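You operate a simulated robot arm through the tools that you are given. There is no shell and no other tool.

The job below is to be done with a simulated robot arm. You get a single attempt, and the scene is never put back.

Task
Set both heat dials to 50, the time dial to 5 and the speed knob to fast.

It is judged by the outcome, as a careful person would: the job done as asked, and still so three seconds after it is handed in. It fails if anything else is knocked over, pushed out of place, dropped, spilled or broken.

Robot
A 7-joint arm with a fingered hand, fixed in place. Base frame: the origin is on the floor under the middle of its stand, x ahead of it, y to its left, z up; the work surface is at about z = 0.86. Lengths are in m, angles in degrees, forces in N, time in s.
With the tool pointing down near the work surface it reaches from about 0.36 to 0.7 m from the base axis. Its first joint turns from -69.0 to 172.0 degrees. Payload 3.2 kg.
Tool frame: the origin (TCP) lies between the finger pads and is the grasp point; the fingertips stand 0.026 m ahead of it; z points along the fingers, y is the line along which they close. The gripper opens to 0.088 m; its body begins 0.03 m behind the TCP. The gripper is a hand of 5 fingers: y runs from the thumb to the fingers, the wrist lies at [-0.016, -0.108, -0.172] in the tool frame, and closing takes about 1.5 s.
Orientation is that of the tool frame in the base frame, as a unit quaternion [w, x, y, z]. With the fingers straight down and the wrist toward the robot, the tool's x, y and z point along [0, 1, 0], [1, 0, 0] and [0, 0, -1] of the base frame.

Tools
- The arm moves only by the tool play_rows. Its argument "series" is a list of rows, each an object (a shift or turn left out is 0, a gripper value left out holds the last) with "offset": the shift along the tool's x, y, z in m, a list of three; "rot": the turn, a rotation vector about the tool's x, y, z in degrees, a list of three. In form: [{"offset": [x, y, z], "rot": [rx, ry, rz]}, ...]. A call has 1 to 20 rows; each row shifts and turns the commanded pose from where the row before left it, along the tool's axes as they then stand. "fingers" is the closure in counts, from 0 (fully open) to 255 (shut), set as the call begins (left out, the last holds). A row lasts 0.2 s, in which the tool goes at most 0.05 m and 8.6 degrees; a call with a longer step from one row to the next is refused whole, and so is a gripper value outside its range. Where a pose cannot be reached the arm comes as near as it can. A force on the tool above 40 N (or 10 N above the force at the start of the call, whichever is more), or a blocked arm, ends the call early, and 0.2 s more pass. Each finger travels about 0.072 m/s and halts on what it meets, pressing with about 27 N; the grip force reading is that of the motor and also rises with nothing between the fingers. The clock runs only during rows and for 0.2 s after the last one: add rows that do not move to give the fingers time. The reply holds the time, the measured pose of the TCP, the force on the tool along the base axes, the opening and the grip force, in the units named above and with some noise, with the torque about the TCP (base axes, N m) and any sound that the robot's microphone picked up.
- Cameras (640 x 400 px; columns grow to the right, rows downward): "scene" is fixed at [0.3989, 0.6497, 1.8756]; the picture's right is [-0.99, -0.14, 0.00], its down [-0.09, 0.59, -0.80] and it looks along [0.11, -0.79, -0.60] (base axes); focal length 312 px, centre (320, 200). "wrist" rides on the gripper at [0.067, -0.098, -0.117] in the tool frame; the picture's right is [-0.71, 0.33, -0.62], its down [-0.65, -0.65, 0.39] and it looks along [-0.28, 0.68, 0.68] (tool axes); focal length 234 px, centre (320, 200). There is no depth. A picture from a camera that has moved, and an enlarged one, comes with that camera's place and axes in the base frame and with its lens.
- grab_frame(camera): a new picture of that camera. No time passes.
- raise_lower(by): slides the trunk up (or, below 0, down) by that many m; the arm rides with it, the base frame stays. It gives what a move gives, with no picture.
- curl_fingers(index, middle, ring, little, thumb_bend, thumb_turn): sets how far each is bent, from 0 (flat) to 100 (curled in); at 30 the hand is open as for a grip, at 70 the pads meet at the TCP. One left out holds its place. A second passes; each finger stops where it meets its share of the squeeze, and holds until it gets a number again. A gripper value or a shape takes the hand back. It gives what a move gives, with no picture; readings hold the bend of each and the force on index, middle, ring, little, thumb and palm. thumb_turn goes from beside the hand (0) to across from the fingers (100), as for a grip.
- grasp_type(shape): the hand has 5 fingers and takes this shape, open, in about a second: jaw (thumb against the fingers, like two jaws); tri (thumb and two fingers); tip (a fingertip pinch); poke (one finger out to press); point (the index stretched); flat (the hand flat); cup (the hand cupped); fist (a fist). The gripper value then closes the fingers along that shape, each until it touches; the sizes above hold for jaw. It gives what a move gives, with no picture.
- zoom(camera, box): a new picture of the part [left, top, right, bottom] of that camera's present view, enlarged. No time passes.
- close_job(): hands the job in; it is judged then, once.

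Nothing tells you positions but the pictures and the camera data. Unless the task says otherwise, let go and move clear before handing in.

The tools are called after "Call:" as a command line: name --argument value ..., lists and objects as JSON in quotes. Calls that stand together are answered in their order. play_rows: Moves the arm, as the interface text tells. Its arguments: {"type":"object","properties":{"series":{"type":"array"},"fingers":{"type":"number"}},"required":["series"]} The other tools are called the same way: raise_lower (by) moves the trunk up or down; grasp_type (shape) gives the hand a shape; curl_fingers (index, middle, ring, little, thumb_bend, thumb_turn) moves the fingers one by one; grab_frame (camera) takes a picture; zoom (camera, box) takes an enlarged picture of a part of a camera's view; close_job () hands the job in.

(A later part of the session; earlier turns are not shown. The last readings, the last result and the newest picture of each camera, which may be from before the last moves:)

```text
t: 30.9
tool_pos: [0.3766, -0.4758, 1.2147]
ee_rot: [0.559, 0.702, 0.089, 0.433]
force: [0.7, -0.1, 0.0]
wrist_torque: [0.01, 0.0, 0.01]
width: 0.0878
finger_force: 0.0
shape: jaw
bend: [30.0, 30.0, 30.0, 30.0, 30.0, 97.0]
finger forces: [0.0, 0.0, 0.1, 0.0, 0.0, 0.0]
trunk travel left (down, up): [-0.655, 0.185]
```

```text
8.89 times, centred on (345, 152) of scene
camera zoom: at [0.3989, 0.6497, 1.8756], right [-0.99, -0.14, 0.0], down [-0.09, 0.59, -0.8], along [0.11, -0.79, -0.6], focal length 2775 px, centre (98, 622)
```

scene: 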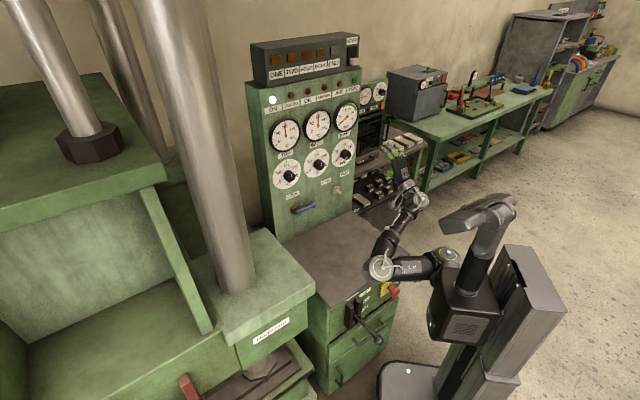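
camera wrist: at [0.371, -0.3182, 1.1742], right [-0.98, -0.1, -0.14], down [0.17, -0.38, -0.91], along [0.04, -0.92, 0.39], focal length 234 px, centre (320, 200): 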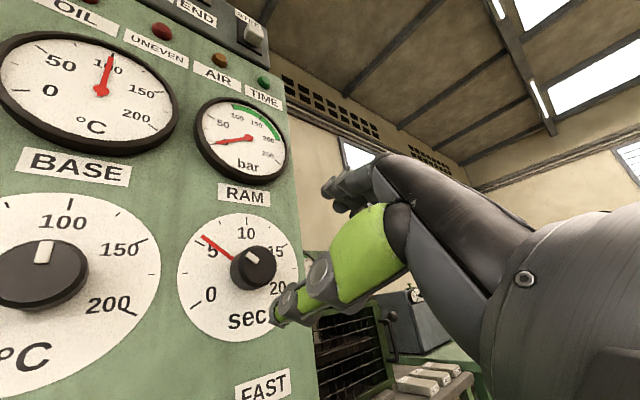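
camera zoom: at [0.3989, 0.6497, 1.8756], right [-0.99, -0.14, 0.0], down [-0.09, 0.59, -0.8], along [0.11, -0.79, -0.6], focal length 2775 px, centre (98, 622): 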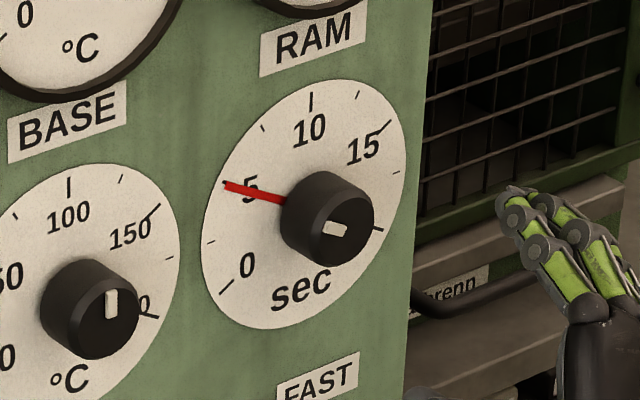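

TIME is set on 5. Next is the BASE dial, at u ≈ 0.077, so I'll slide left along the panel and check alignment there.

Call:
play_rows --series '[{"offset": [0.0253, -0.0149, 0]}, {"offset": [0.0253, -0.0149, 0]}, {"offset": [0.0253, -0.0149, 0]}, {"offset": [0.0253, -0.0149, 0]}, {"offset": [0.0253, -0.0149, 0]}, {"rot": [0, 0, 3.5]}, {"rot": [0, 0, 0]}]'

Call:
grab_frame --camera "wrist"

Call:
zoom --camera "scene" --box '[250, 120, 410, 220]'

```text
t: 32.5
tool_pos: [0.4807, -0.3709, 1.2153]
ee_rot: [0.545, 0.704, 0.068, 0.45]
force: [0.3, 0.0, 0.2]
wrist_torque: [0.02, -0.03, 0.0]
width: 0.088
finger_force: 0.0
shape: jaw
bend: [30.0, 30.0, 30.0, 30.0, 30.0, 97.0]
finger forces: [0.0, 0.0, 0.1, 0.0, 0.0, 0.0]
trunk travel left (down, up): [-0.655, 0.185]
```

```text
taken
camera wrist: at [0.4742, -0.2112, 1.1718], right [-0.99, -0.11, -0.12], down [0.15, -0.4, -0.91], along [0.05, -0.91, 0.41], focal length 234 px, centre (320, 200)
```

wrist: 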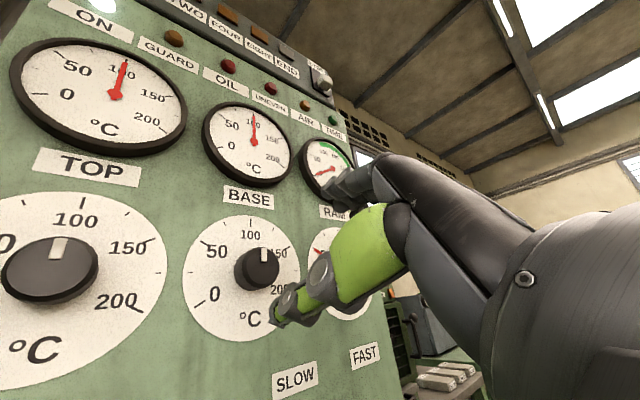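

```text
4.00 times, centred on (330, 170) of scene
camera zoom: at [0.3989, 0.6497, 1.8756], right [-0.99, -0.14, 0.0], down [-0.09, 0.59, -0.8], along [0.11, -0.79, -0.6], focal length 1249 px, centre (280, 320)
```

zoom: 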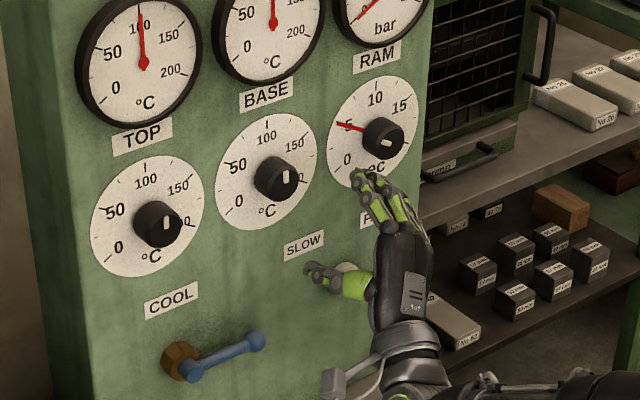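

The BASE knob is close to the tool axis. I'll advance 4.5 cm and re-measure before the final approach.

Call:
play_rows --series '[{"offset": [-0.002, 0.002, 0.02]}, {"offset": [0, 0, 0.025]}, {"rot": [0, 0, 0]}]'

Call:
grab_frame --camera "wrist"

Call:
zoom --camera "wrist" --box '[200, 180, 360, 330]'

```text
t: 33.3
tool_pos: [0.5118, -0.4042, 1.217]
ee_rot: [0.546, 0.704, 0.068, 0.449]
force: [-0.2, -0.3, 0.5]
wrist_torque: [0.01, 0.02, -0.01]
width: 0.0875
finger_force: 0.0
shape: jaw
bend: [30.0, 30.0, 30.0, 30.0, 30.0, 97.0]
finger forces: [0.1, 0.1, 0.0, 0.1, 0.1, 0.0]
trunk travel left (down, up): [-0.655, 0.185]
```

```text
taken
camera wrist: at [0.5042, -0.2442, 1.1722], right [-0.99, -0.11, -0.12], down [0.15, -0.4, -0.91], along [0.05, -0.91, 0.41], focal length 234 px, centre (320, 200)
```

wrist: 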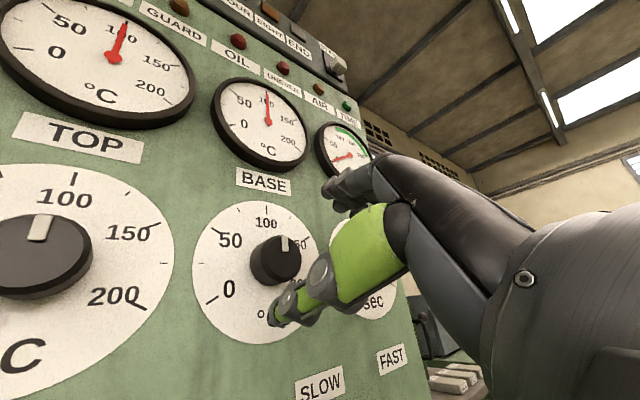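

```text
2.67 times, centred on (280, 255) of wrist
camera zoom: at [0.5042, -0.2442, 1.1722], right [-0.99, -0.11, -0.12], down [0.15, -0.4, -0.91], along [0.05, -0.91, 0.41], focal length 624 px, centre (427, 53)
```

zoom: 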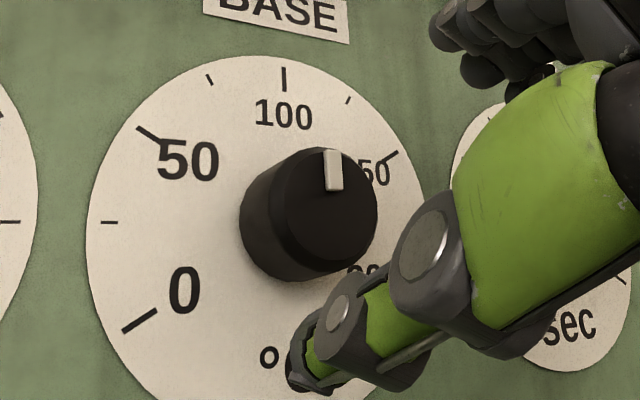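

The BASE knob is on the tool axis, with its cap at depth ≈ 0.712. I want to check the panel's exact angle, so I'll zoom on matching features of the TOP and BASE dials.

Call:
zoom --camera "wrist" --box '[0, 140, 192, 260]'

Call:
zoom --camera "wrist" --box '[0, 200, 192, 320]'

Call:
zoom --camera "wrist" --box '[0, 0, 192, 120]'

Call:
zoom --camera "wrist" --box '[160, 60, 352, 180]'

```text
3.33 times, centred on (96, 200) of wrist
camera zoom: at [0.5042, -0.2442, 1.1722], right [-0.99, -0.11, -0.12], down [0.15, -0.4, -0.91], along [0.05, -0.91, 0.41], focal length 781 px, centre (1067, 200)
```

zoom: 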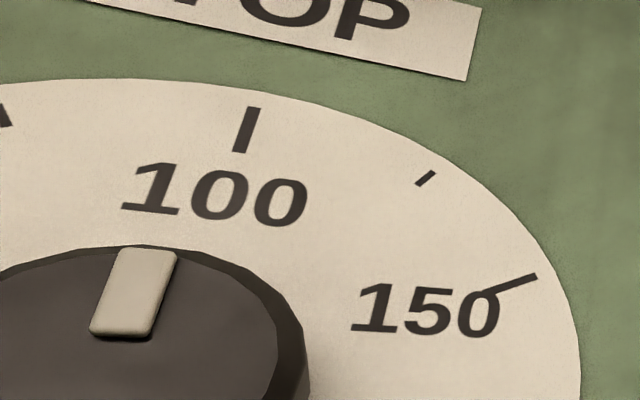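

```text
3.33 times, centred on (96, 260) of wrist
camera zoom: at [0.5042, -0.2442, 1.1722], right [-0.99, -0.11, -0.12], down [0.15, -0.4, -0.91], along [0.05, -0.91, 0.41], focal length 781 px, centre (1067, 0)
```

zoom: 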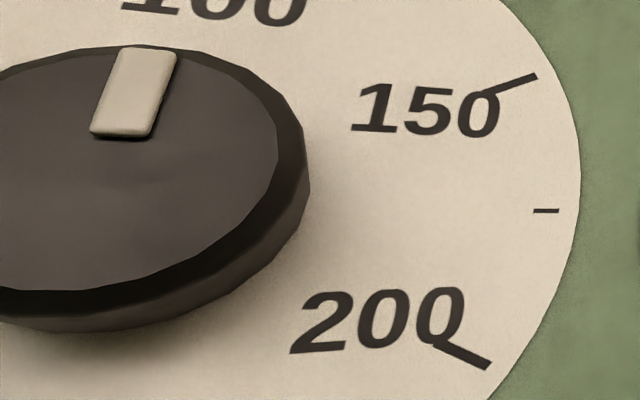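

```text
3.33 times, centred on (96, 60) of wrist
camera zoom: at [0.5042, -0.2442, 1.1722], right [-0.99, -0.11, -0.12], down [0.15, -0.4, -0.91], along [0.05, -0.91, 0.41], focal length 781 px, centre (1067, 667)
```

zoom: 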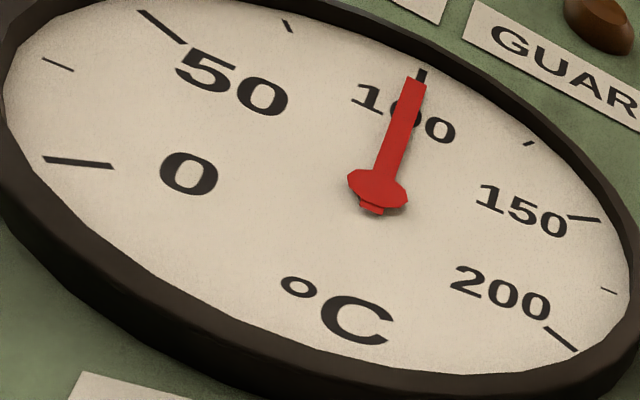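

```text
3.33 times, centred on (256, 120) of wrist
camera zoom: at [0.5042, -0.2442, 1.1722], right [-0.99, -0.11, -0.12], down [0.15, -0.4, -0.91], along [0.05, -0.91, 0.41], focal length 781 px, centre (533, 467)
```

zoom: 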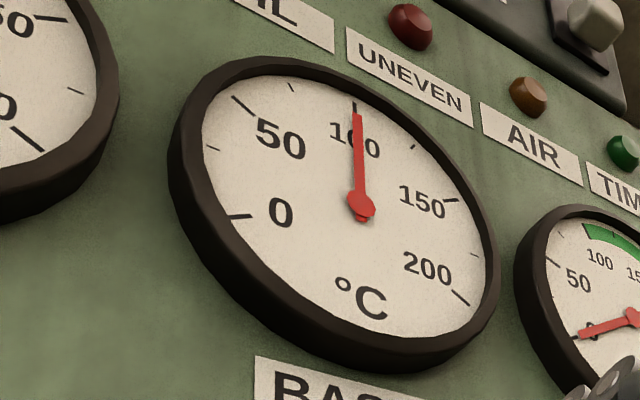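

Vanishing-point checks confirm the panel is at 45° within about a degree. The BASE knob is taller, about 28 mm, with the dial face at about 0.740. I'll advance so the fingers straddle it and grip.

Call:
play_rows --series '[{"offset": [0, 0, 0.02]}, {"offset": [0, 0, 0.02]}, {"offset": [0, 0, 0.013]}, {"offset": [0, 0, 0.01]}, {"rot": [0, 0, 0]}]'

Call:
grab_frame --camera "wrist"

Call:
play_rows --series '[{"rot": [0, 0, 0]}, {"rot": [0, 0, 0]}, {"rot": [0, 0, 0]}, {"rot": [0, 0, 0]}, {"rot": [0, 0, 0]}, {"rot": [0, 0, 0]}, {"rot": [0, 0, 0]}]' --fingers 150

Call:
grab_frame --camera "wrist"

```text
t: 34.5
tool_pos: [0.5551, -0.4503, 1.2156]
ee_rot: [0.545, 0.704, 0.068, 0.45]
force: [0.0, 0.0, -0.2]
wrist_torque: [0.02, 0.01, 0.02]
width: 0.0878
finger_force: 0.0
shape: jaw
bend: [30.0, 30.0, 30.0, 30.0, 30.0, 97.0]
finger forces: [0.1, 0.0, 0.0, 0.0, 0.0, 0.0]
trunk travel left (down, up): [-0.655, 0.185]
```

```text
taken
camera wrist: at [0.5491, -0.2896, 1.172], right [-0.99, -0.11, -0.12], down [0.15, -0.4, -0.91], along [0.05, -0.91, 0.41], focal length 234 px, centre (320, 200)
```

wrist: 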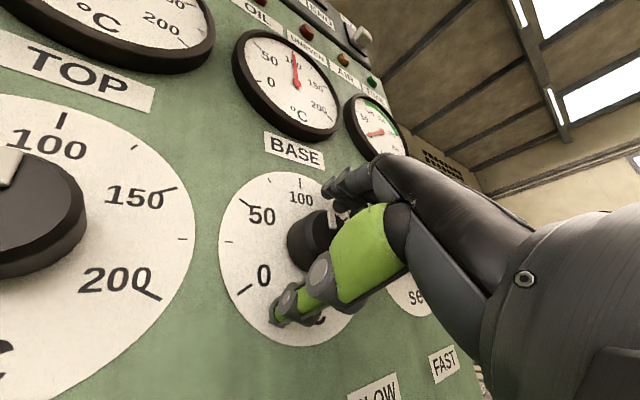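

```text
t: 36.1
tool_pos: [0.5569, -0.4501, 1.2146]
ee_rot: [0.545, 0.704, 0.069, 0.45]
force: [0.6, 1.4, -2.2]
wrist_torque: [0.1, 0.05, 0.03]
width: 0.0354
finger_force: 26.3
shape: jaw
bend: [53.0, 48.0, 73.0, 59.0, 38.0, 100.0]
finger forces: [14.2, 7.1, 0.1, 0.1, 24.1, 0.0]
trunk travel left (down, up): [-0.655, 0.185]
```

```text
taken
camera wrist: at [0.5498, -0.2894, 1.1715], right [-0.99, -0.11, -0.12], down [0.15, -0.4, -0.91], along [0.05, -0.91, 0.41], focal length 234 px, centre (320, 200)
```

wrist: 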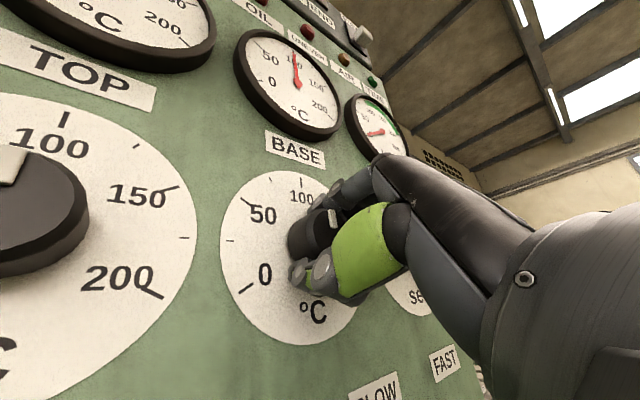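

The grip on BASE is good: index and middle against the thumb. I'll turn it counter-clockwise about 60° and check.

Call:
zoom --camera "wrist" --box '[220, 150, 380, 250]'

Call:
play_rows --series '[{"rot": [0, 0, -4.25]}, {"rot": [0, 0, -4.25]}, {"rot": [0, 0, -4.25]}, {"rot": [0, 0, -4.25]}, {"rot": [0, 0, -4.25]}, {"rot": [0, 0, -4.25]}, {"rot": [0, 0, -4.25]}, {"rot": [0, 0, -4.25]}, {"rot": [0, 0, -4.25]}, {"rot": [0, 0, -4.25]}, {"rot": [0, 0, -4.25]}, {"rot": [0, 0, -4.25]}, {"rot": [0, 0, -4.25]}, {"rot": [0, 0, -4.25]}, {"rot": [0, 0, 0]}]'

Call:
grab_frame --camera "wrist"

Call:
zoom --camera "wrist" --box '[220, 150, 380, 250]'

Call:
zoom --camera "scene" --box '[270, 130, 370, 195]'

```text
4.00 times, centred on (300, 200) of wrist
camera zoom: at [0.5498, -0.2894, 1.1715], right [-0.99, -0.11, -0.12], down [0.15, -0.4, -0.91], along [0.05, -0.91, 0.41], focal length 937 px, centre (400, 200)
```

zoom: 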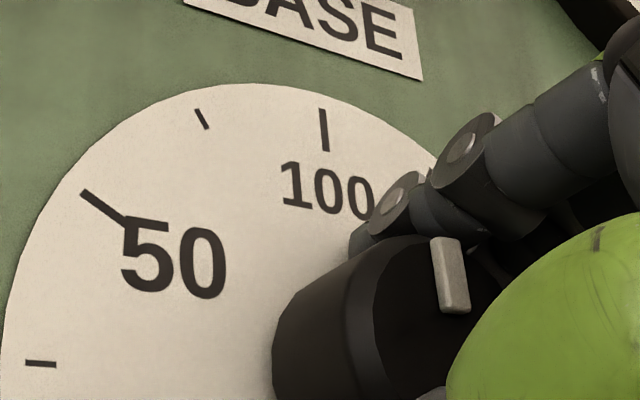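

```text
t: 39.3
tool_pos: [0.5575, -0.4506, 1.214]
ee_rot: [0.697, 0.577, 0.409, 0.119]
force: [-0.1, 1.6, -5.9]
wrist_torque: [0.15, 0.13, -0.06]
width: 0.0353
finger_force: 27.0
shape: jaw
bend: [54.0, 48.0, 73.0, 59.0, 38.0, 100.0]
finger forces: [15.4, 7.0, 0.1, 0.1, 25.9, 0.0]
trunk travel left (down, up): [-0.655, 0.185]
```

```text
taken
camera wrist: at [0.4847, -0.3547, 1.0981], right [-0.79, 0.09, 0.61], down [-0.34, -0.89, -0.31], along [0.51, -0.45, 0.73], focal length 234 px, centre (320, 200)
```

wrist: 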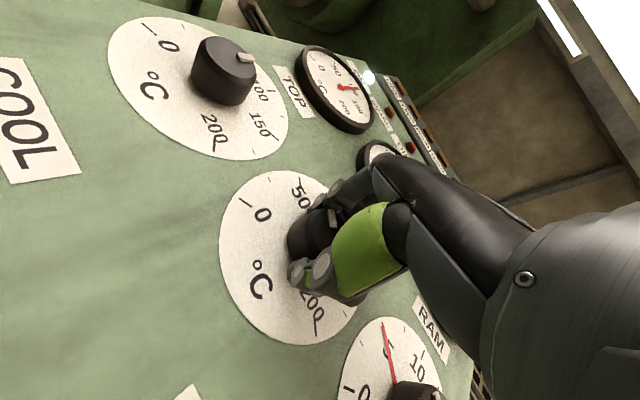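

```text
4.00 times, centred on (300, 200) of wrist
camera zoom: at [0.4847, -0.3547, 1.0981], right [-0.79, 0.09, 0.61], down [-0.34, -0.89, -0.31], along [0.51, -0.45, 0.73], focal length 937 px, centre (400, 200)
```

zoom: 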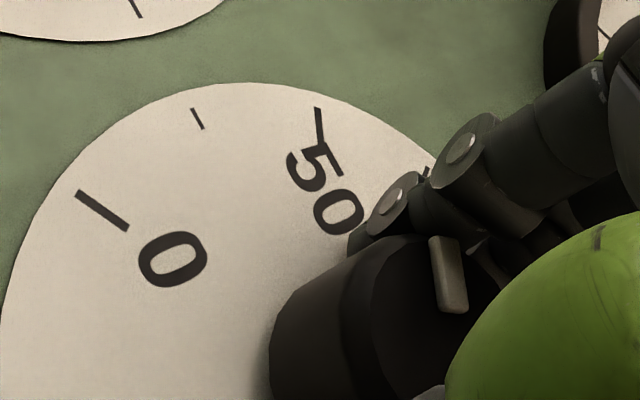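

```text
6.15 times, centred on (320, 162) of scene
camera zoom: at [0.3989, 0.6497, 1.8756], right [-0.99, -0.14, 0.0], down [-0.09, 0.59, -0.8], along [0.11, -0.79, -0.6], focal length 1921 px, centre (320, 431)
```

zoom: 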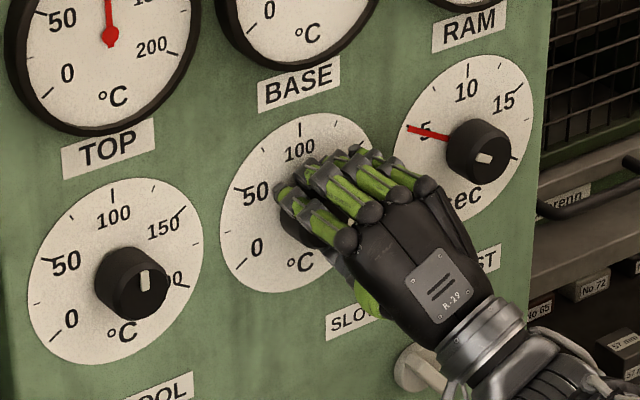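

The dial spacing is actually 60° per 50 units: the ticks line up after the 59.5° turn, and the mark now sits near 50. I'll open the hand and see where the mark settles.

Call:
play_rows --series '[{"rot": [0, 0, 0]}, {"rot": [0, 0, 0]}, {"rot": [0, 0, 0]}, {"rot": [0, 0, 0]}, {"rot": [0, 0, 0]}, {"rot": [0, 0, 0]}, {"rot": [0, 0, 0]}]' --fingers 0

Call:
zoom --camera "wrist" --box '[220, 150, 380, 250]'

Call:
zoom --camera "scene" --box '[270, 130, 370, 195]'

```text
t: 40.9
tool_pos: [0.5559, -0.4495, 1.2158]
ee_rot: [0.697, 0.578, 0.408, 0.12]
force: [-0.1, 0.6, -0.8]
wrist_torque: [0.01, -0.02, 0.03]
width: 0.0878
finger_force: 0.0
shape: jaw
bend: [30.0, 30.0, 30.0, 30.0, 30.0, 97.0]
finger forces: [0.0, 0.0, 0.0, 0.1, 0.0, 0.0]
trunk travel left (down, up): [-0.655, 0.185]
```

```text
4.00 times, centred on (300, 200) of wrist
camera zoom: at [0.4842, -0.3545, 1.0985], right [-0.79, 0.09, 0.6], down [-0.34, -0.89, -0.31], along [0.51, -0.45, 0.73], focal length 937 px, centre (400, 200)
```

zoom: 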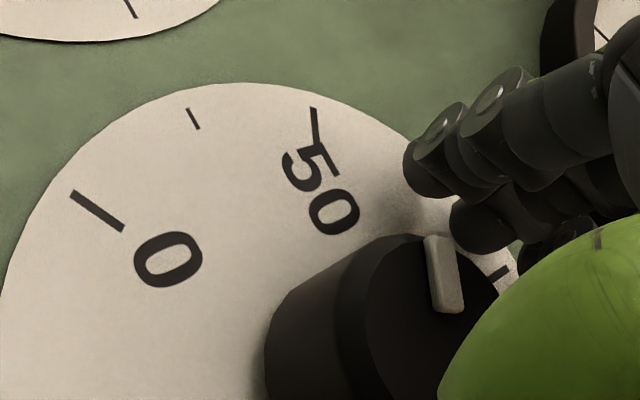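

```text
6.15 times, centred on (320, 162) of scene
camera zoom: at [0.3989, 0.6497, 1.8756], right [-0.99, -0.14, 0.0], down [-0.09, 0.59, -0.8], along [0.11, -0.79, -0.6], focal length 1921 px, centre (320, 431)
```

zoom: 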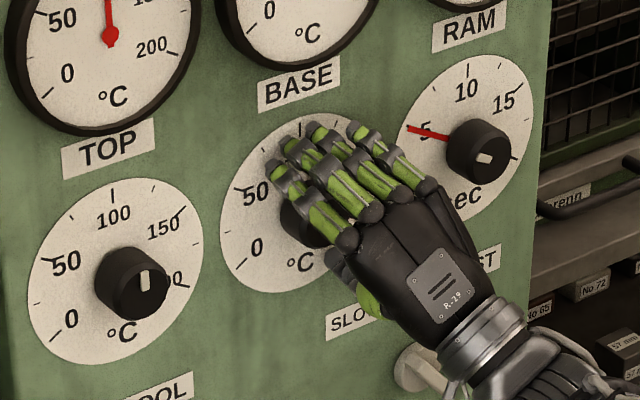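

Release barely moved it this time. I'll retreat and roll back for a clear view of the BASE dial.

Call:
play_rows --series '[{"offset": [0, 0, -0.01]}, {"offset": [0, 0, -0.02]}, {"offset": [0, 0, -0.02]}, {"offset": [0, 0, -0.03]}, {"offset": [0, 0, -0.03]}, {"rot": [0, 0, 8.5]}, {"rot": [0, 0, 8.5]}, {"rot": [0, 0, 8.5]}, {"rot": [0, 0, 8.5]}, {"rot": [0, 0, 8.5]}, {"rot": [0, 0, 8.5]}, {"rot": [0, 0, 8.5]}, {"rot": [0, 0, 0]}]'

Call:
zoom --camera "wrist" --box '[180, 200, 340, 350]'

Call:
zoom --camera "scene" --box '[270, 130, 370, 195]'

```text
t: 43.7
tool_pos: [0.4781, -0.3727, 1.2153]
ee_rot: [0.544, 0.704, 0.067, 0.451]
force: [0.0, 0.1, 0.0]
wrist_torque: [0.02, 0.0, 0.0]
width: 0.0879
finger_force: 0.0
shape: jaw
bend: [30.0, 30.0, 30.0, 30.0, 30.0, 97.0]
finger forces: [0.0, 0.0, 0.0, 0.0, 0.0, 0.0]
trunk travel left (down, up): [-0.655, 0.185]
```

```text
2.67 times, centred on (260, 275) of wrist
camera zoom: at [0.4707, -0.212, 1.1724], right [-0.99, -0.11, -0.12], down [0.16, -0.39, -0.91], along [0.05, -0.91, 0.41], focal length 624 px, centre (480, 0)
```

zoom: 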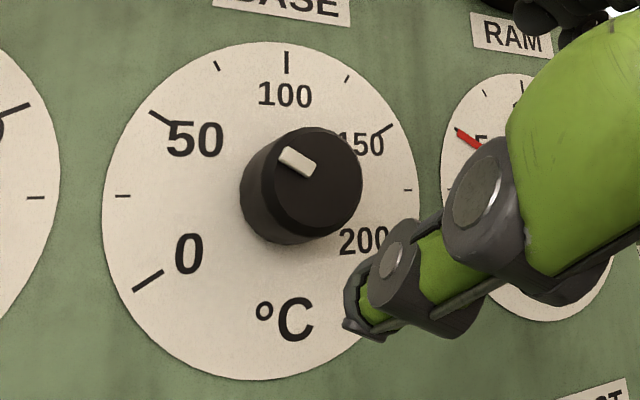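

```text
6.15 times, centred on (320, 162) of scene
camera zoom: at [0.3989, 0.6497, 1.8756], right [-0.99, -0.14, 0.0], down [-0.09, 0.59, -0.8], along [0.11, -0.79, -0.6], focal length 1921 px, centre (320, 431)
```

zoom: 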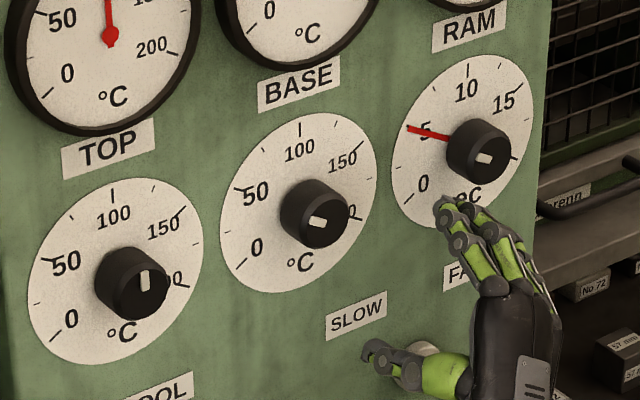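

BASE looks to be at about 50. I'll zoom further to measure the mark direction more precisely against the tick.

Call:
zoom --camera "wrist" --box '[200, 210, 280, 260]'

Call:
zoom --camera "scene" --box '[300, 145, 348, 175]'

```text
8.00 times, centred on (240, 235) of wrist
camera zoom: at [0.4707, -0.212, 1.1724], right [-0.99, -0.11, -0.12], down [0.16, -0.39, -0.91], along [0.05, -0.91, 0.41], focal length 1873 px, centre (960, -80)
```

zoom: 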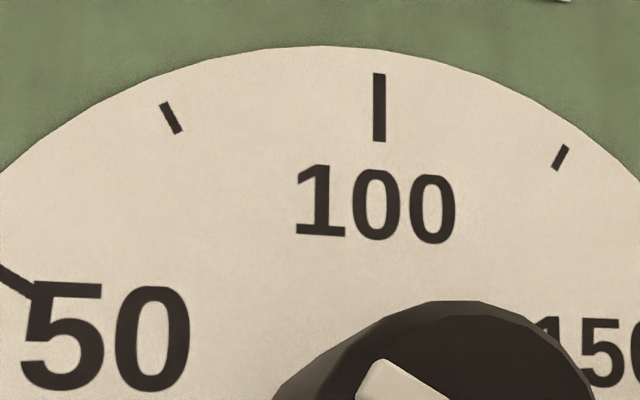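

```text
13.33 times, centred on (324, 160) of scene
camera zoom: at [0.3989, 0.6497, 1.8756], right [-0.99, -0.14, 0.0], down [-0.09, 0.59, -0.8], along [0.11, -0.79, -0.6], focal length 4162 px, centre (267, 733)
```

zoom: 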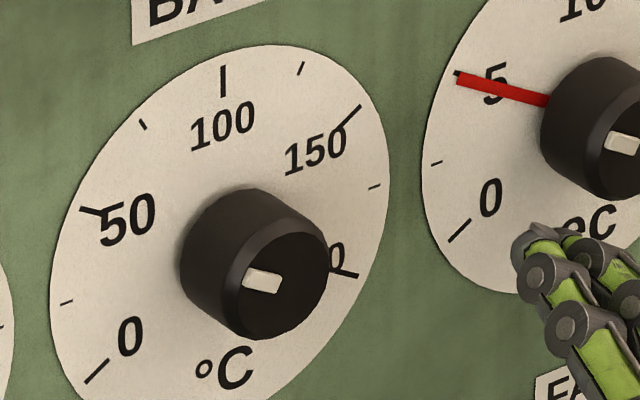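

Call:
zoom --camera "wrist" --box '[215, 235, 295, 285]'

Call:
zoom --camera "scene" --box '[312, 155, 328, 165]'

```text
8.00 times, centred on (255, 260) of wrist
camera zoom: at [0.4707, -0.212, 1.1724], right [-0.99, -0.11, -0.12], down [0.16, -0.39, -0.91], along [0.05, -0.91, 0.41], focal length 1873 px, centre (840, -280)
```

zoom: 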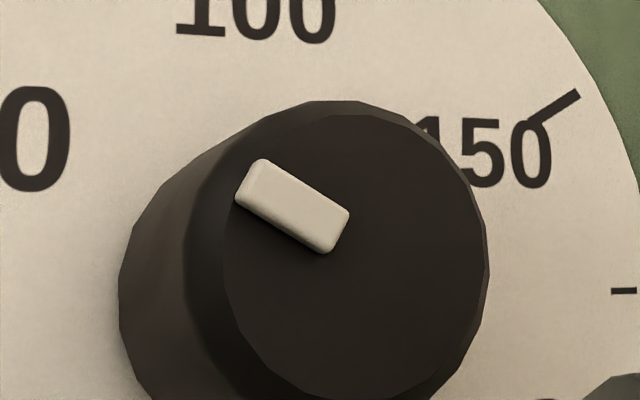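

```text
16.00 times, centred on (320, 160) of scene
camera zoom: at [0.3989, 0.6497, 1.8756], right [-0.99, -0.14, 0.0], down [-0.09, 0.59, -0.8], along [0.11, -0.79, -0.6], focal length 4995 px, centre (320, 840)
```

zoom: 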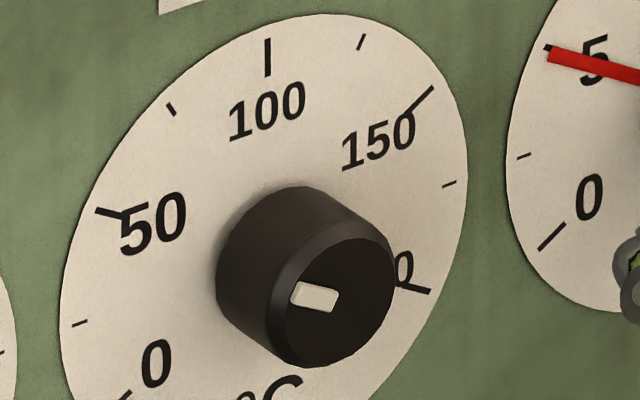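

Two views put BASE at about 50–51, which is good. Next I'll slide left to the TOP dial, at u ≈ 0.223.

Call:
play_rows --series '[{"offset": [0.0247, -0.01666, 0]}, {"offset": [0.0247, -0.01666, 0]}, {"offset": [0.0247, -0.01666, 0]}, {"offset": [0.0247, -0.01666, 0]}, {"offset": [0.0247, -0.01666, 0]}, {"rot": [0, 0, 0]}]'

Call:
grab_frame --camera "wrist"

Call:
grab_frame --camera "scene"

Call:
zoom --camera "wrist" --box '[180, 200, 340, 350]'

```text
t: 45.1
tool_pos: [0.5834, -0.2665, 1.2152]
ee_rot: [0.545, 0.704, 0.068, 0.451]
force: [-0.4, -0.1, 0.5]
wrist_torque: [-0.02, 0.01, 0.01]
width: 0.0879
finger_force: 0.1
shape: jaw
bend: [30.0, 30.0, 30.0, 30.0, 30.0, 97.0]
finger forces: [0.0, 0.0, 0.1, 0.1, 0.1, 0.0]
trunk travel left (down, up): [-0.655, 0.185]
```

```text
taken
camera wrist: at [0.5763, -0.1062, 1.1724], right [-0.99, -0.11, -0.12], down [0.15, -0.4, -0.91], along [0.05, -0.91, 0.41], focal length 234 px, centre (320, 200)
```

wrist: 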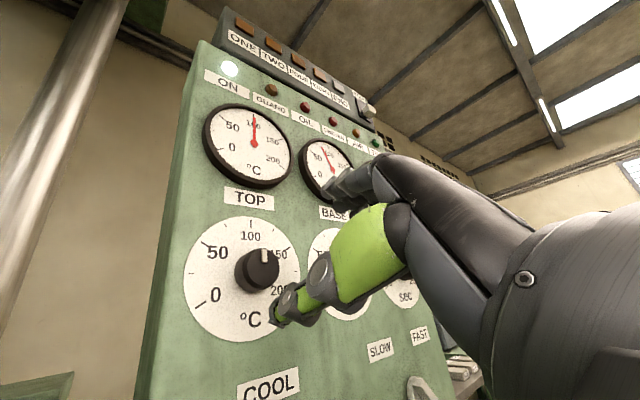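

```text
taken
```

scene: 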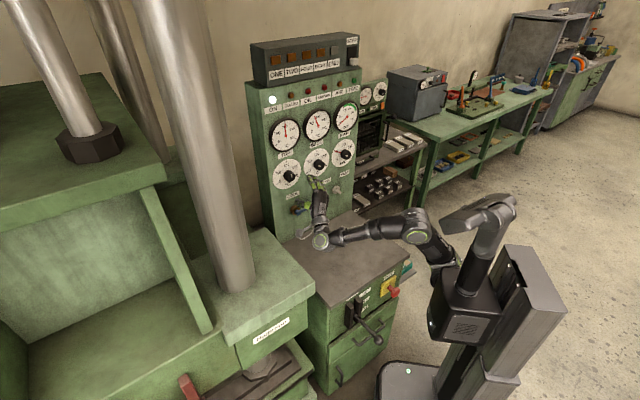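

```text
2.67 times, centred on (260, 275) of wrist
camera zoom: at [0.5763, -0.1062, 1.1724], right [-0.99, -0.11, -0.12], down [0.15, -0.4, -0.91], along [0.05, -0.91, 0.41], focal length 624 px, centre (480, 0)
```

zoom: 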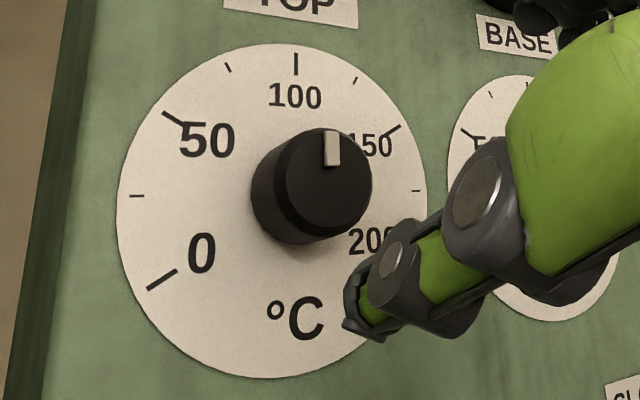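

The TOP dial sits about 4–5 mm to the right of the tool axis. I'll correct that, advance most of the way, and re-check before gripping.

Call:
play_rows --series '[{"offset": [-0.0048, 0.001, 0.02]}, {"offset": [0, 0, 0.025]}, {"rot": [0, 0, 0]}]'

Call:
zoom --camera "wrist" --box '[200, 180, 360, 330]'

```text
t: 45.9
tool_pos: [0.6113, -0.301, 1.2155]
ee_rot: [0.545, 0.704, 0.068, 0.451]
force: [0.3, 0.2, 0.2]
wrist_torque: [0.0, -0.01, 0.01]
width: 0.0875
finger_force: 0.2
shape: jaw
bend: [30.0, 30.0, 30.0, 30.0, 30.0, 97.0]
finger forces: [0.1, 0.1, 0.0, 0.1, 0.0, 0.0]
trunk travel left (down, up): [-0.655, 0.185]
```

```text
2.67 times, centred on (280, 255) of wrist
camera zoom: at [0.6041, -0.1415, 1.1704], right [-0.99, -0.11, -0.12], down [0.15, -0.4, -0.91], along [0.05, -0.91, 0.41], focal length 624 px, centre (427, 53)
```

zoom: 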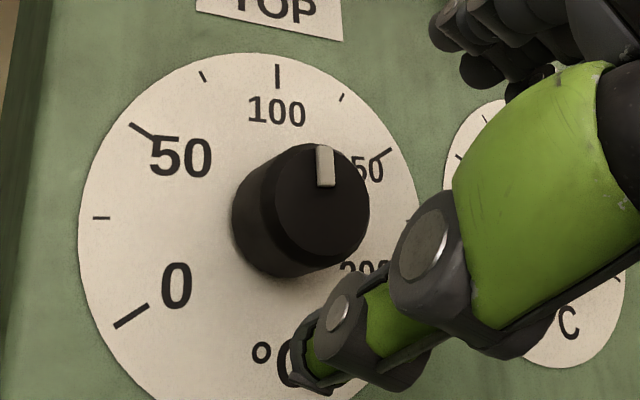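

The knob is now within 2 mm of the tool axis. I'll make a tiny correction, move in and grip TOP the same way as BASE.

Call:
play_rows --series '[{"offset": [0.0015, -0.0007, 0.02]}, {"offset": [0, 0, 0.02]}, {"offset": [0, 0, 0.015]}, {"offset": [0, 0, 0.01]}, {"rot": [0, 0, 0]}]'

Call:
play_rows --series '[{"rot": [0, 0, 0]}, {"rot": [0, 0, 0]}, {"rot": [0, 0, 0]}, {"rot": [0, 0, 0]}, {"rot": [0, 0, 0]}, {"rot": [0, 0, 0]}, {"rot": [0, 0, 0]}]' --fingers 150

Call:
zoom --camera "wrist" --box '[220, 150, 380, 250]'

```text
t: 47.1
tool_pos: [0.6583, -0.3463, 1.215]
ee_rot: [0.545, 0.704, 0.069, 0.451]
force: [0.7, -0.2, 0.5]
wrist_torque: [0.0, -0.02, 0.01]
width: 0.0876
finger_force: 0.0
shape: jaw
bend: [30.0, 30.0, 30.0, 30.0, 30.0, 97.0]
finger forces: [0.1, 0.0, 0.1, 0.0, 0.0, 0.1]
trunk travel left (down, up): [-0.655, 0.185]
```

```text
t: 48.7
tool_pos: [0.6601, -0.3459, 1.2147]
ee_rot: [0.545, 0.704, 0.068, 0.45]
force: [1.1, 0.4, -1.3]
wrist_torque: [0.07, 0.06, 0.06]
width: 0.0353
finger_force: 27.0
shape: jaw
bend: [52.0, 46.0, 73.0, 57.0, 39.0, 100.0]
finger forces: [14.1, 7.8, 0.1, 0.0, 23.4, 0.1]
trunk travel left (down, up): [-0.655, 0.185]
```

```text
4.00 times, centred on (300, 200) of wrist
camera zoom: at [0.6526, -0.1861, 1.1702], right [-0.99, -0.11, -0.12], down [0.15, -0.4, -0.91], along [0.05, -0.91, 0.41], focal length 937 px, centre (400, 200)
```

zoom: 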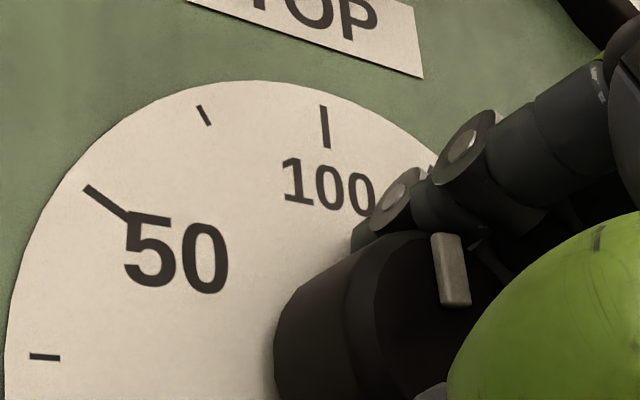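

The grip matches the BASE one almost exactly. I'll turn counter-clockwise by 60°, release and inspect.

Call:
play_rows --series '[{"rot": [0, 0, -4.3]}, {"rot": [0, 0, -4.3]}, {"rot": [0, 0, -4.3]}, {"rot": [0, 0, -4.3]}, {"rot": [0, 0, -4.3]}, {"rot": [0, 0, -4.3]}, {"rot": [0, 0, -4.3]}, {"rot": [0, 0, -4.3]}, {"rot": [0, 0, -4.3]}, {"rot": [0, 0, -4.3]}, {"rot": [0, 0, -4.3]}, {"rot": [0, 0, -4.3]}, {"rot": [0, 0, -4.3]}, {"rot": [0, 0, -4.3]}, {"rot": [0, 0, 0]}]'

Call:
zoom --camera "wrist" --box '[220, 150, 380, 250]'

Call:
zoom --camera "scene" --box '[250, 130, 370, 205]'

```text
t: 51.9
tool_pos: [0.6584, -0.3475, 1.2131]
ee_rot: [0.697, 0.575, 0.412, 0.115]
force: [-3.8, -0.4, -5.5]
wrist_torque: [0.17, 0.13, -0.16]
width: 0.0352
finger_force: 26.5
shape: jaw
bend: [52.0, 47.0, 73.0, 57.0, 39.0, 100.0]
finger forces: [13.7, 7.3, 0.0, 0.0, 27.6, 0.1]
trunk travel left (down, up): [-0.655, 0.185]
```

```text
4.00 times, centred on (300, 200) of wrist
camera zoom: at [0.5861, -0.2529, 1.0965], right [-0.79, 0.09, 0.61], down [-0.34, -0.89, -0.3], along [0.52, -0.44, 0.73], focal length 937 px, centre (400, 200)
```

zoom: 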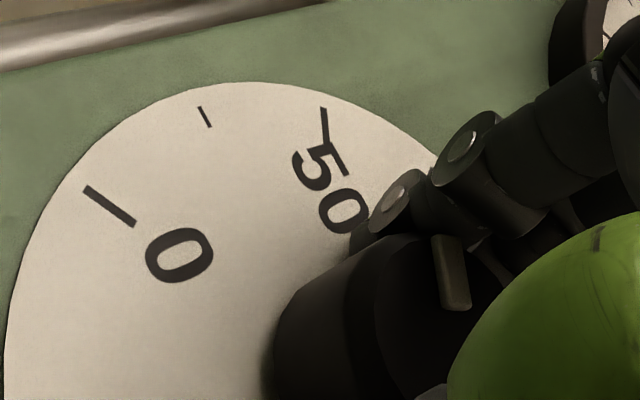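

```text
5.33 times, centred on (310, 168) of scene
camera zoom: at [0.3989, 0.6497, 1.8756], right [-0.99, -0.14, 0.0], down [-0.09, 0.59, -0.8], along [0.11, -0.79, -0.6], focal length 1665 px, centre (373, 373)
```

zoom: 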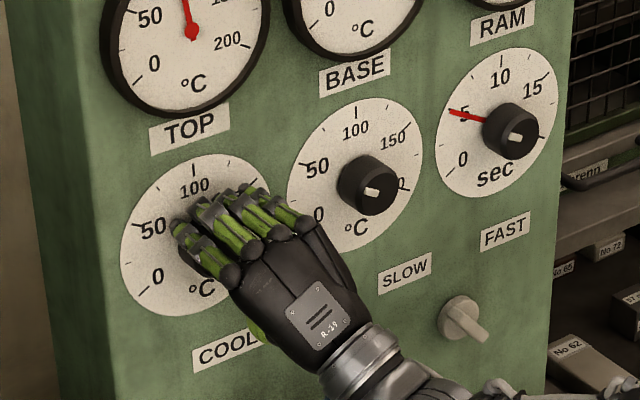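

The tick pattern in the hand's view matches the start, shifted by exactly one 50-unit step. I'll release, retreat and roll back for a clear look.

Call:
play_rows --series '[{"rot": [0, 0, 0]}, {"rot": [0, 0, 0]}, {"rot": [0, 0, 0]}, {"rot": [0, 0, 0]}, {"rot": [0, 0, 0]}, {"rot": [0, 0, 0]}, {"rot": [0, 0, 0]}, {"offset": [0, 0, -0.01]}, {"offset": [0, 0, -0.02]}, {"offset": [0, 0, -0.02]}, {"offset": [0, 0, -0.03]}, {"offset": [0, 0, -0.03]}, {"rot": [0, 0, 8.6]}, {"rot": [0, 0, 8.6]}, {"rot": [0, 0, 8.6]}, {"rot": [0, 0, 8.6]}, {"rot": [0, 0, 8.6]}, {"rot": [0, 0, 8.6]}, {"rot": [0, 0, 8.6]}, {"rot": [0, 0, 0]}]' --fingers 0

Call:
zoom --camera "wrist" --box '[180, 200, 340, 350]'

Call:
zoom --camera "wrist" --box '[215, 235, 295, 285]'

Call:
zoom --camera "scene" --box '[268, 155, 316, 185]'

```text
t: 56.1
tool_pos: [0.5803, -0.2696, 1.2153]
ee_rot: [0.545, 0.704, 0.067, 0.45]
force: [-0.1, 0.2, 0.4]
wrist_torque: [-0.03, -0.02, 0.01]
width: 0.0876
finger_force: 0.1
shape: jaw
bend: [30.0, 30.0, 30.0, 30.0, 30.0, 97.0]
finger forces: [0.1, 0.1, 0.0, 0.0, 0.0, 0.0]
trunk travel left (down, up): [-0.655, 0.185]
```

```text
2.67 times, centred on (260, 275) of wrist
camera zoom: at [0.574, -0.1086, 1.1706], right [-0.99, -0.11, -0.12], down [0.16, -0.39, -0.91], along [0.05, -0.91, 0.41], focal length 624 px, centre (480, 0)
```

zoom: 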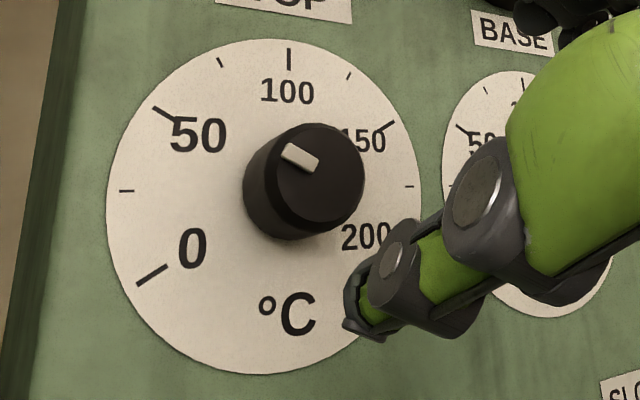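

```text
8.00 times, centred on (255, 260) of wrist
camera zoom: at [0.574, -0.1086, 1.1706], right [-0.99, -0.11, -0.12], down [0.16, -0.39, -0.91], along [0.05, -0.91, 0.41], focal length 1873 px, centre (840, -280)
```

zoom: 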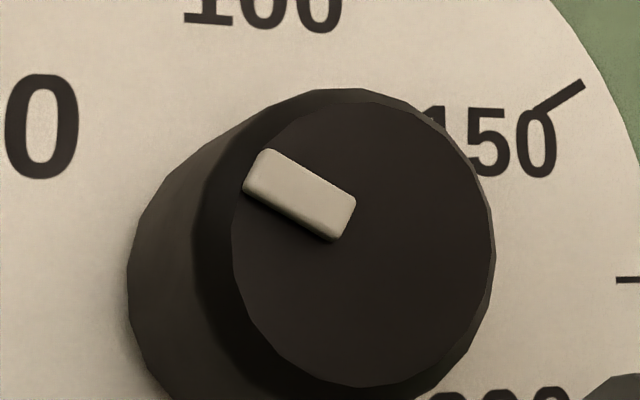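

```text
13.33 times, centred on (292, 170) of scene
camera zoom: at [0.3989, 0.6497, 1.8756], right [-0.99, -0.14, 0.0], down [-0.09, 0.59, -0.8], along [0.11, -0.79, -0.6], focal length 4162 px, centre (693, 600)
```

zoom: 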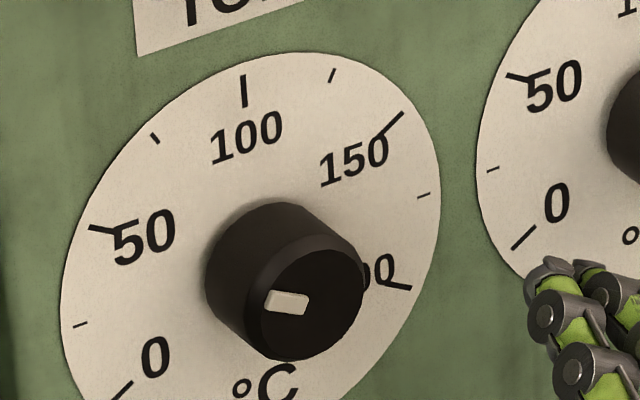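

TOP reads about 49–50 and BASE about 50–51, so both heat dials are set. Next is the speed knob at about u = -0.03, z = 1.03, so I'll look at its current orientation.

Call:
zoom --camera "scene" --box '[318, 170, 366, 200]'

Call:
grab_frame --camera "wrist"

Call:
zoom --camera "wrist" --box '[360, 320, 456, 380]'

```text
13.33 times, centred on (342, 185) of scene
camera zoom: at [0.3989, 0.6497, 1.8756], right [-0.99, -0.14, 0.0], down [-0.09, 0.59, -0.8], along [0.11, -0.79, -0.6], focal length 4162 px, centre (27, 400)
```

zoom: 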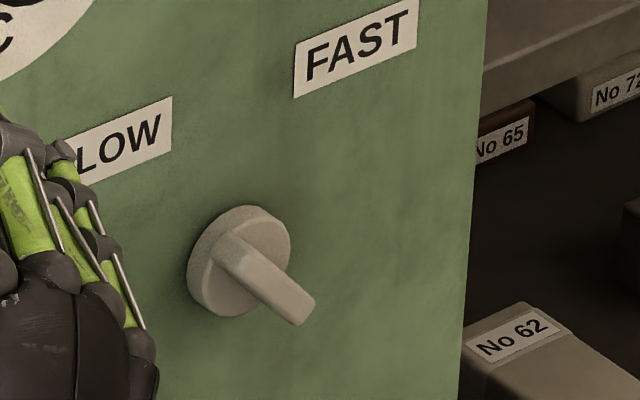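

```text
taken
camera wrist: at [0.574, -0.1086, 1.1706], right [-0.99, -0.11, -0.12], down [0.16, -0.39, -0.91], along [0.05, -0.91, 0.41], focal length 234 px, centre (320, 200)
```

wrist: 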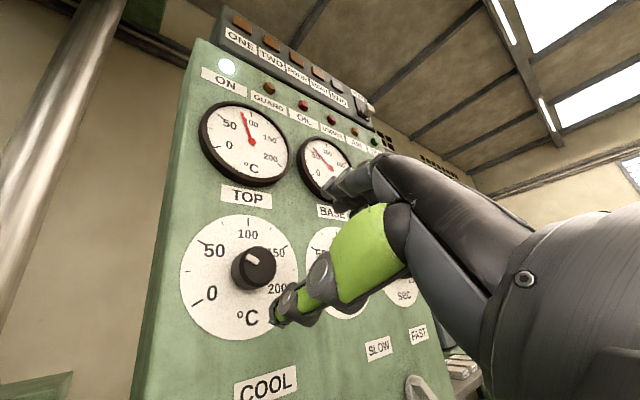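

```text
6.67 times, centred on (408, 350) of wrist
camera zoom: at [0.574, -0.1086, 1.1706], right [-0.99, -0.11, -0.12], down [0.16, -0.39, -0.91], along [0.05, -0.91, 0.41], focal length 1561 px, centre (-267, -800)
```

zoom: 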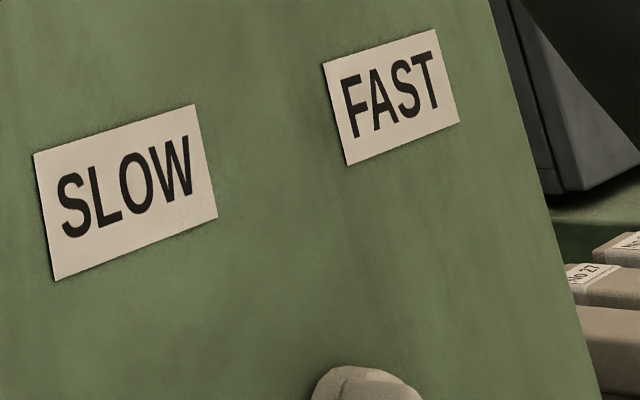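

The speed selector is a small disc with a bar handle sticking out toward the robot. To see it properly I'll move back toward the middle and roll the hand to about 90°, so the camera looks at it from the side with the wrist held clear of the table.

Call:
play_rows --series '[{"offset": [-0.0282, 0.019, -0.005]}, {"offset": [-0.0282, 0.019, -0.005]}, {"offset": [-0.0282, 0.019, -0.005]}, {"offset": [-0.0282, 0.019, -0.005]}, {"offset": [-0.0282, 0.019, 0]}, {"rot": [0, 0, 8]}, {"rot": [0, 0, 8]}, {"rot": [0, 0, 8]}, {"rot": [0, 0, 8]}, {"rot": [0, 0, 8]}, {"rot": [0, 0, 8]}, {"rot": [0, 0, 8]}, {"rot": [0, 0, 0]}]'

Call:
grab_frame --camera "wrist"

Call:
grab_frame --camera "scene"

```text
t: 58.9
tool_pos: [0.4573, -0.3798, 1.2104]
ee_rot: [0.269, 0.652, -0.273, 0.654]
force: [-0.2, 0.2, 0.1]
wrist_torque: [0.0, -0.02, 0.04]
width: 0.0878
finger_force: 0.0
shape: jaw
bend: [30.0, 30.0, 30.0, 30.0, 30.0, 97.0]
finger forces: [0.1, 0.1, 0.0, 0.0, 0.0, 0.1]
out of reach, approached as far as the arm can: row 8, 10, 12
trunk travel left (down, up): [-0.655, 0.185]
```

```text
taken
camera wrist: at [0.4415, -0.2287, 1.2771], right [-0.67, 0.21, -0.71], down [0.74, 0.19, -0.65], along [0.0, -0.96, -0.28], focal length 234 px, centre (320, 200)
```

wrist: 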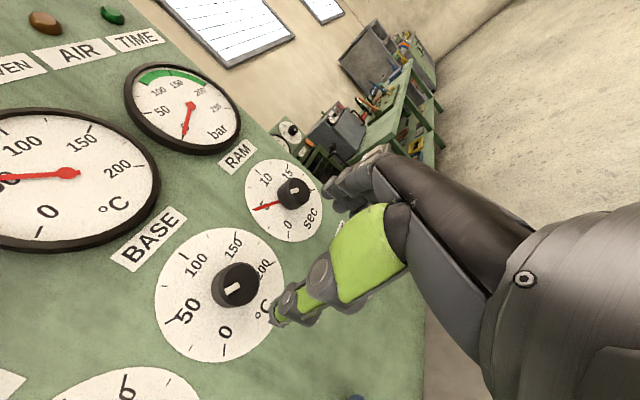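

```text
taken
```

scene: 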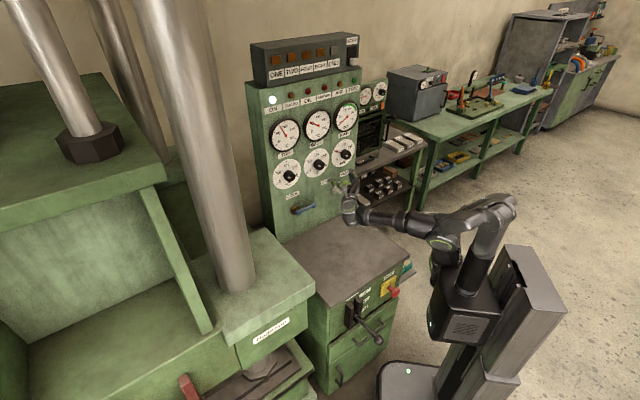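

The 90° roll is reachable. I'll shift right to u ≈ -0.03 and lower the trunk so the hand faces the speed knob from a standoff.

Call:
play_rows --series '[{"offset": [0, 0.02, 0]}, {"offset": [0, 0.02, 0]}, {"offset": [0, 0.02, 0]}, {"offset": [0, 0.025, 0]}, {"rot": [0, 0, 0]}]'

Call:
raise_lower --by -0.14

Call:
grab_frame --camera "wrist"

Call:
grab_frame --camera "scene"

```text
t: 60.1
tool_pos: [0.4155, -0.4496, 1.2068]
ee_rot: [0.271, 0.654, -0.27, 0.653]
force: [-0.1, -0.5, -0.2]
wrist_torque: [0.0, 0.02, 0.0]
width: 0.0878
finger_force: 0.1
shape: jaw
bend: [30.0, 30.0, 30.0, 30.0, 30.0, 97.0]
finger forces: [0.0, 0.0, 0.0, 0.1, 0.0, 0.0]
out of reach, approached as far as the arm can: row 1, 2, 3, 4
trunk travel left (down, up): [-0.655, 0.185]
```

```text
t: 61.8
tool_pos: [0.4142, -0.4502, 1.0664]
ee_rot: [0.27, 0.654, -0.27, 0.653]
force: [-0.2, 0.5, 0.6]
wrist_torque: [0.01, 0.03, 0.0]
width: 0.0875
finger_force: 0.0
shape: jaw
bend: [30.0, 30.0, 30.0, 30.0, 30.0, 97.0]
finger forces: [0.1, 0.0, 0.0, 0.0, 0.0, 0.1]
trunk travel left (down, up): [-0.515, 0.325]
```

```text
taken
camera wrist: at [0.3991, -0.299, 1.1328], right [-0.68, 0.21, -0.71], down [0.74, 0.19, -0.65], along [0.0, -0.96, -0.28], focal length 234 px, centre (320, 200)
```

wrist: 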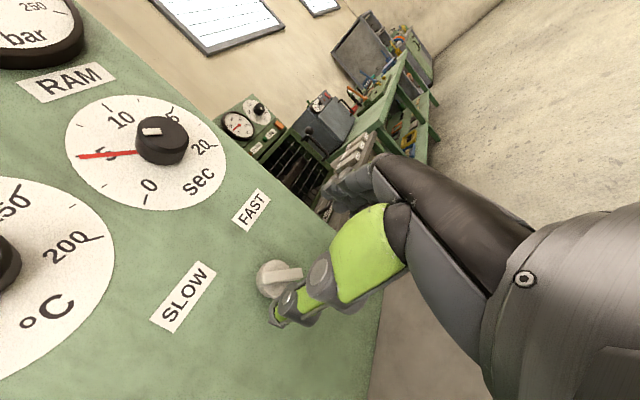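

```text
taken
```

scene: 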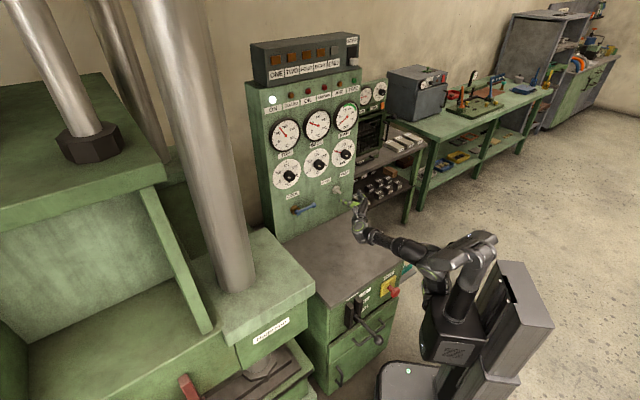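

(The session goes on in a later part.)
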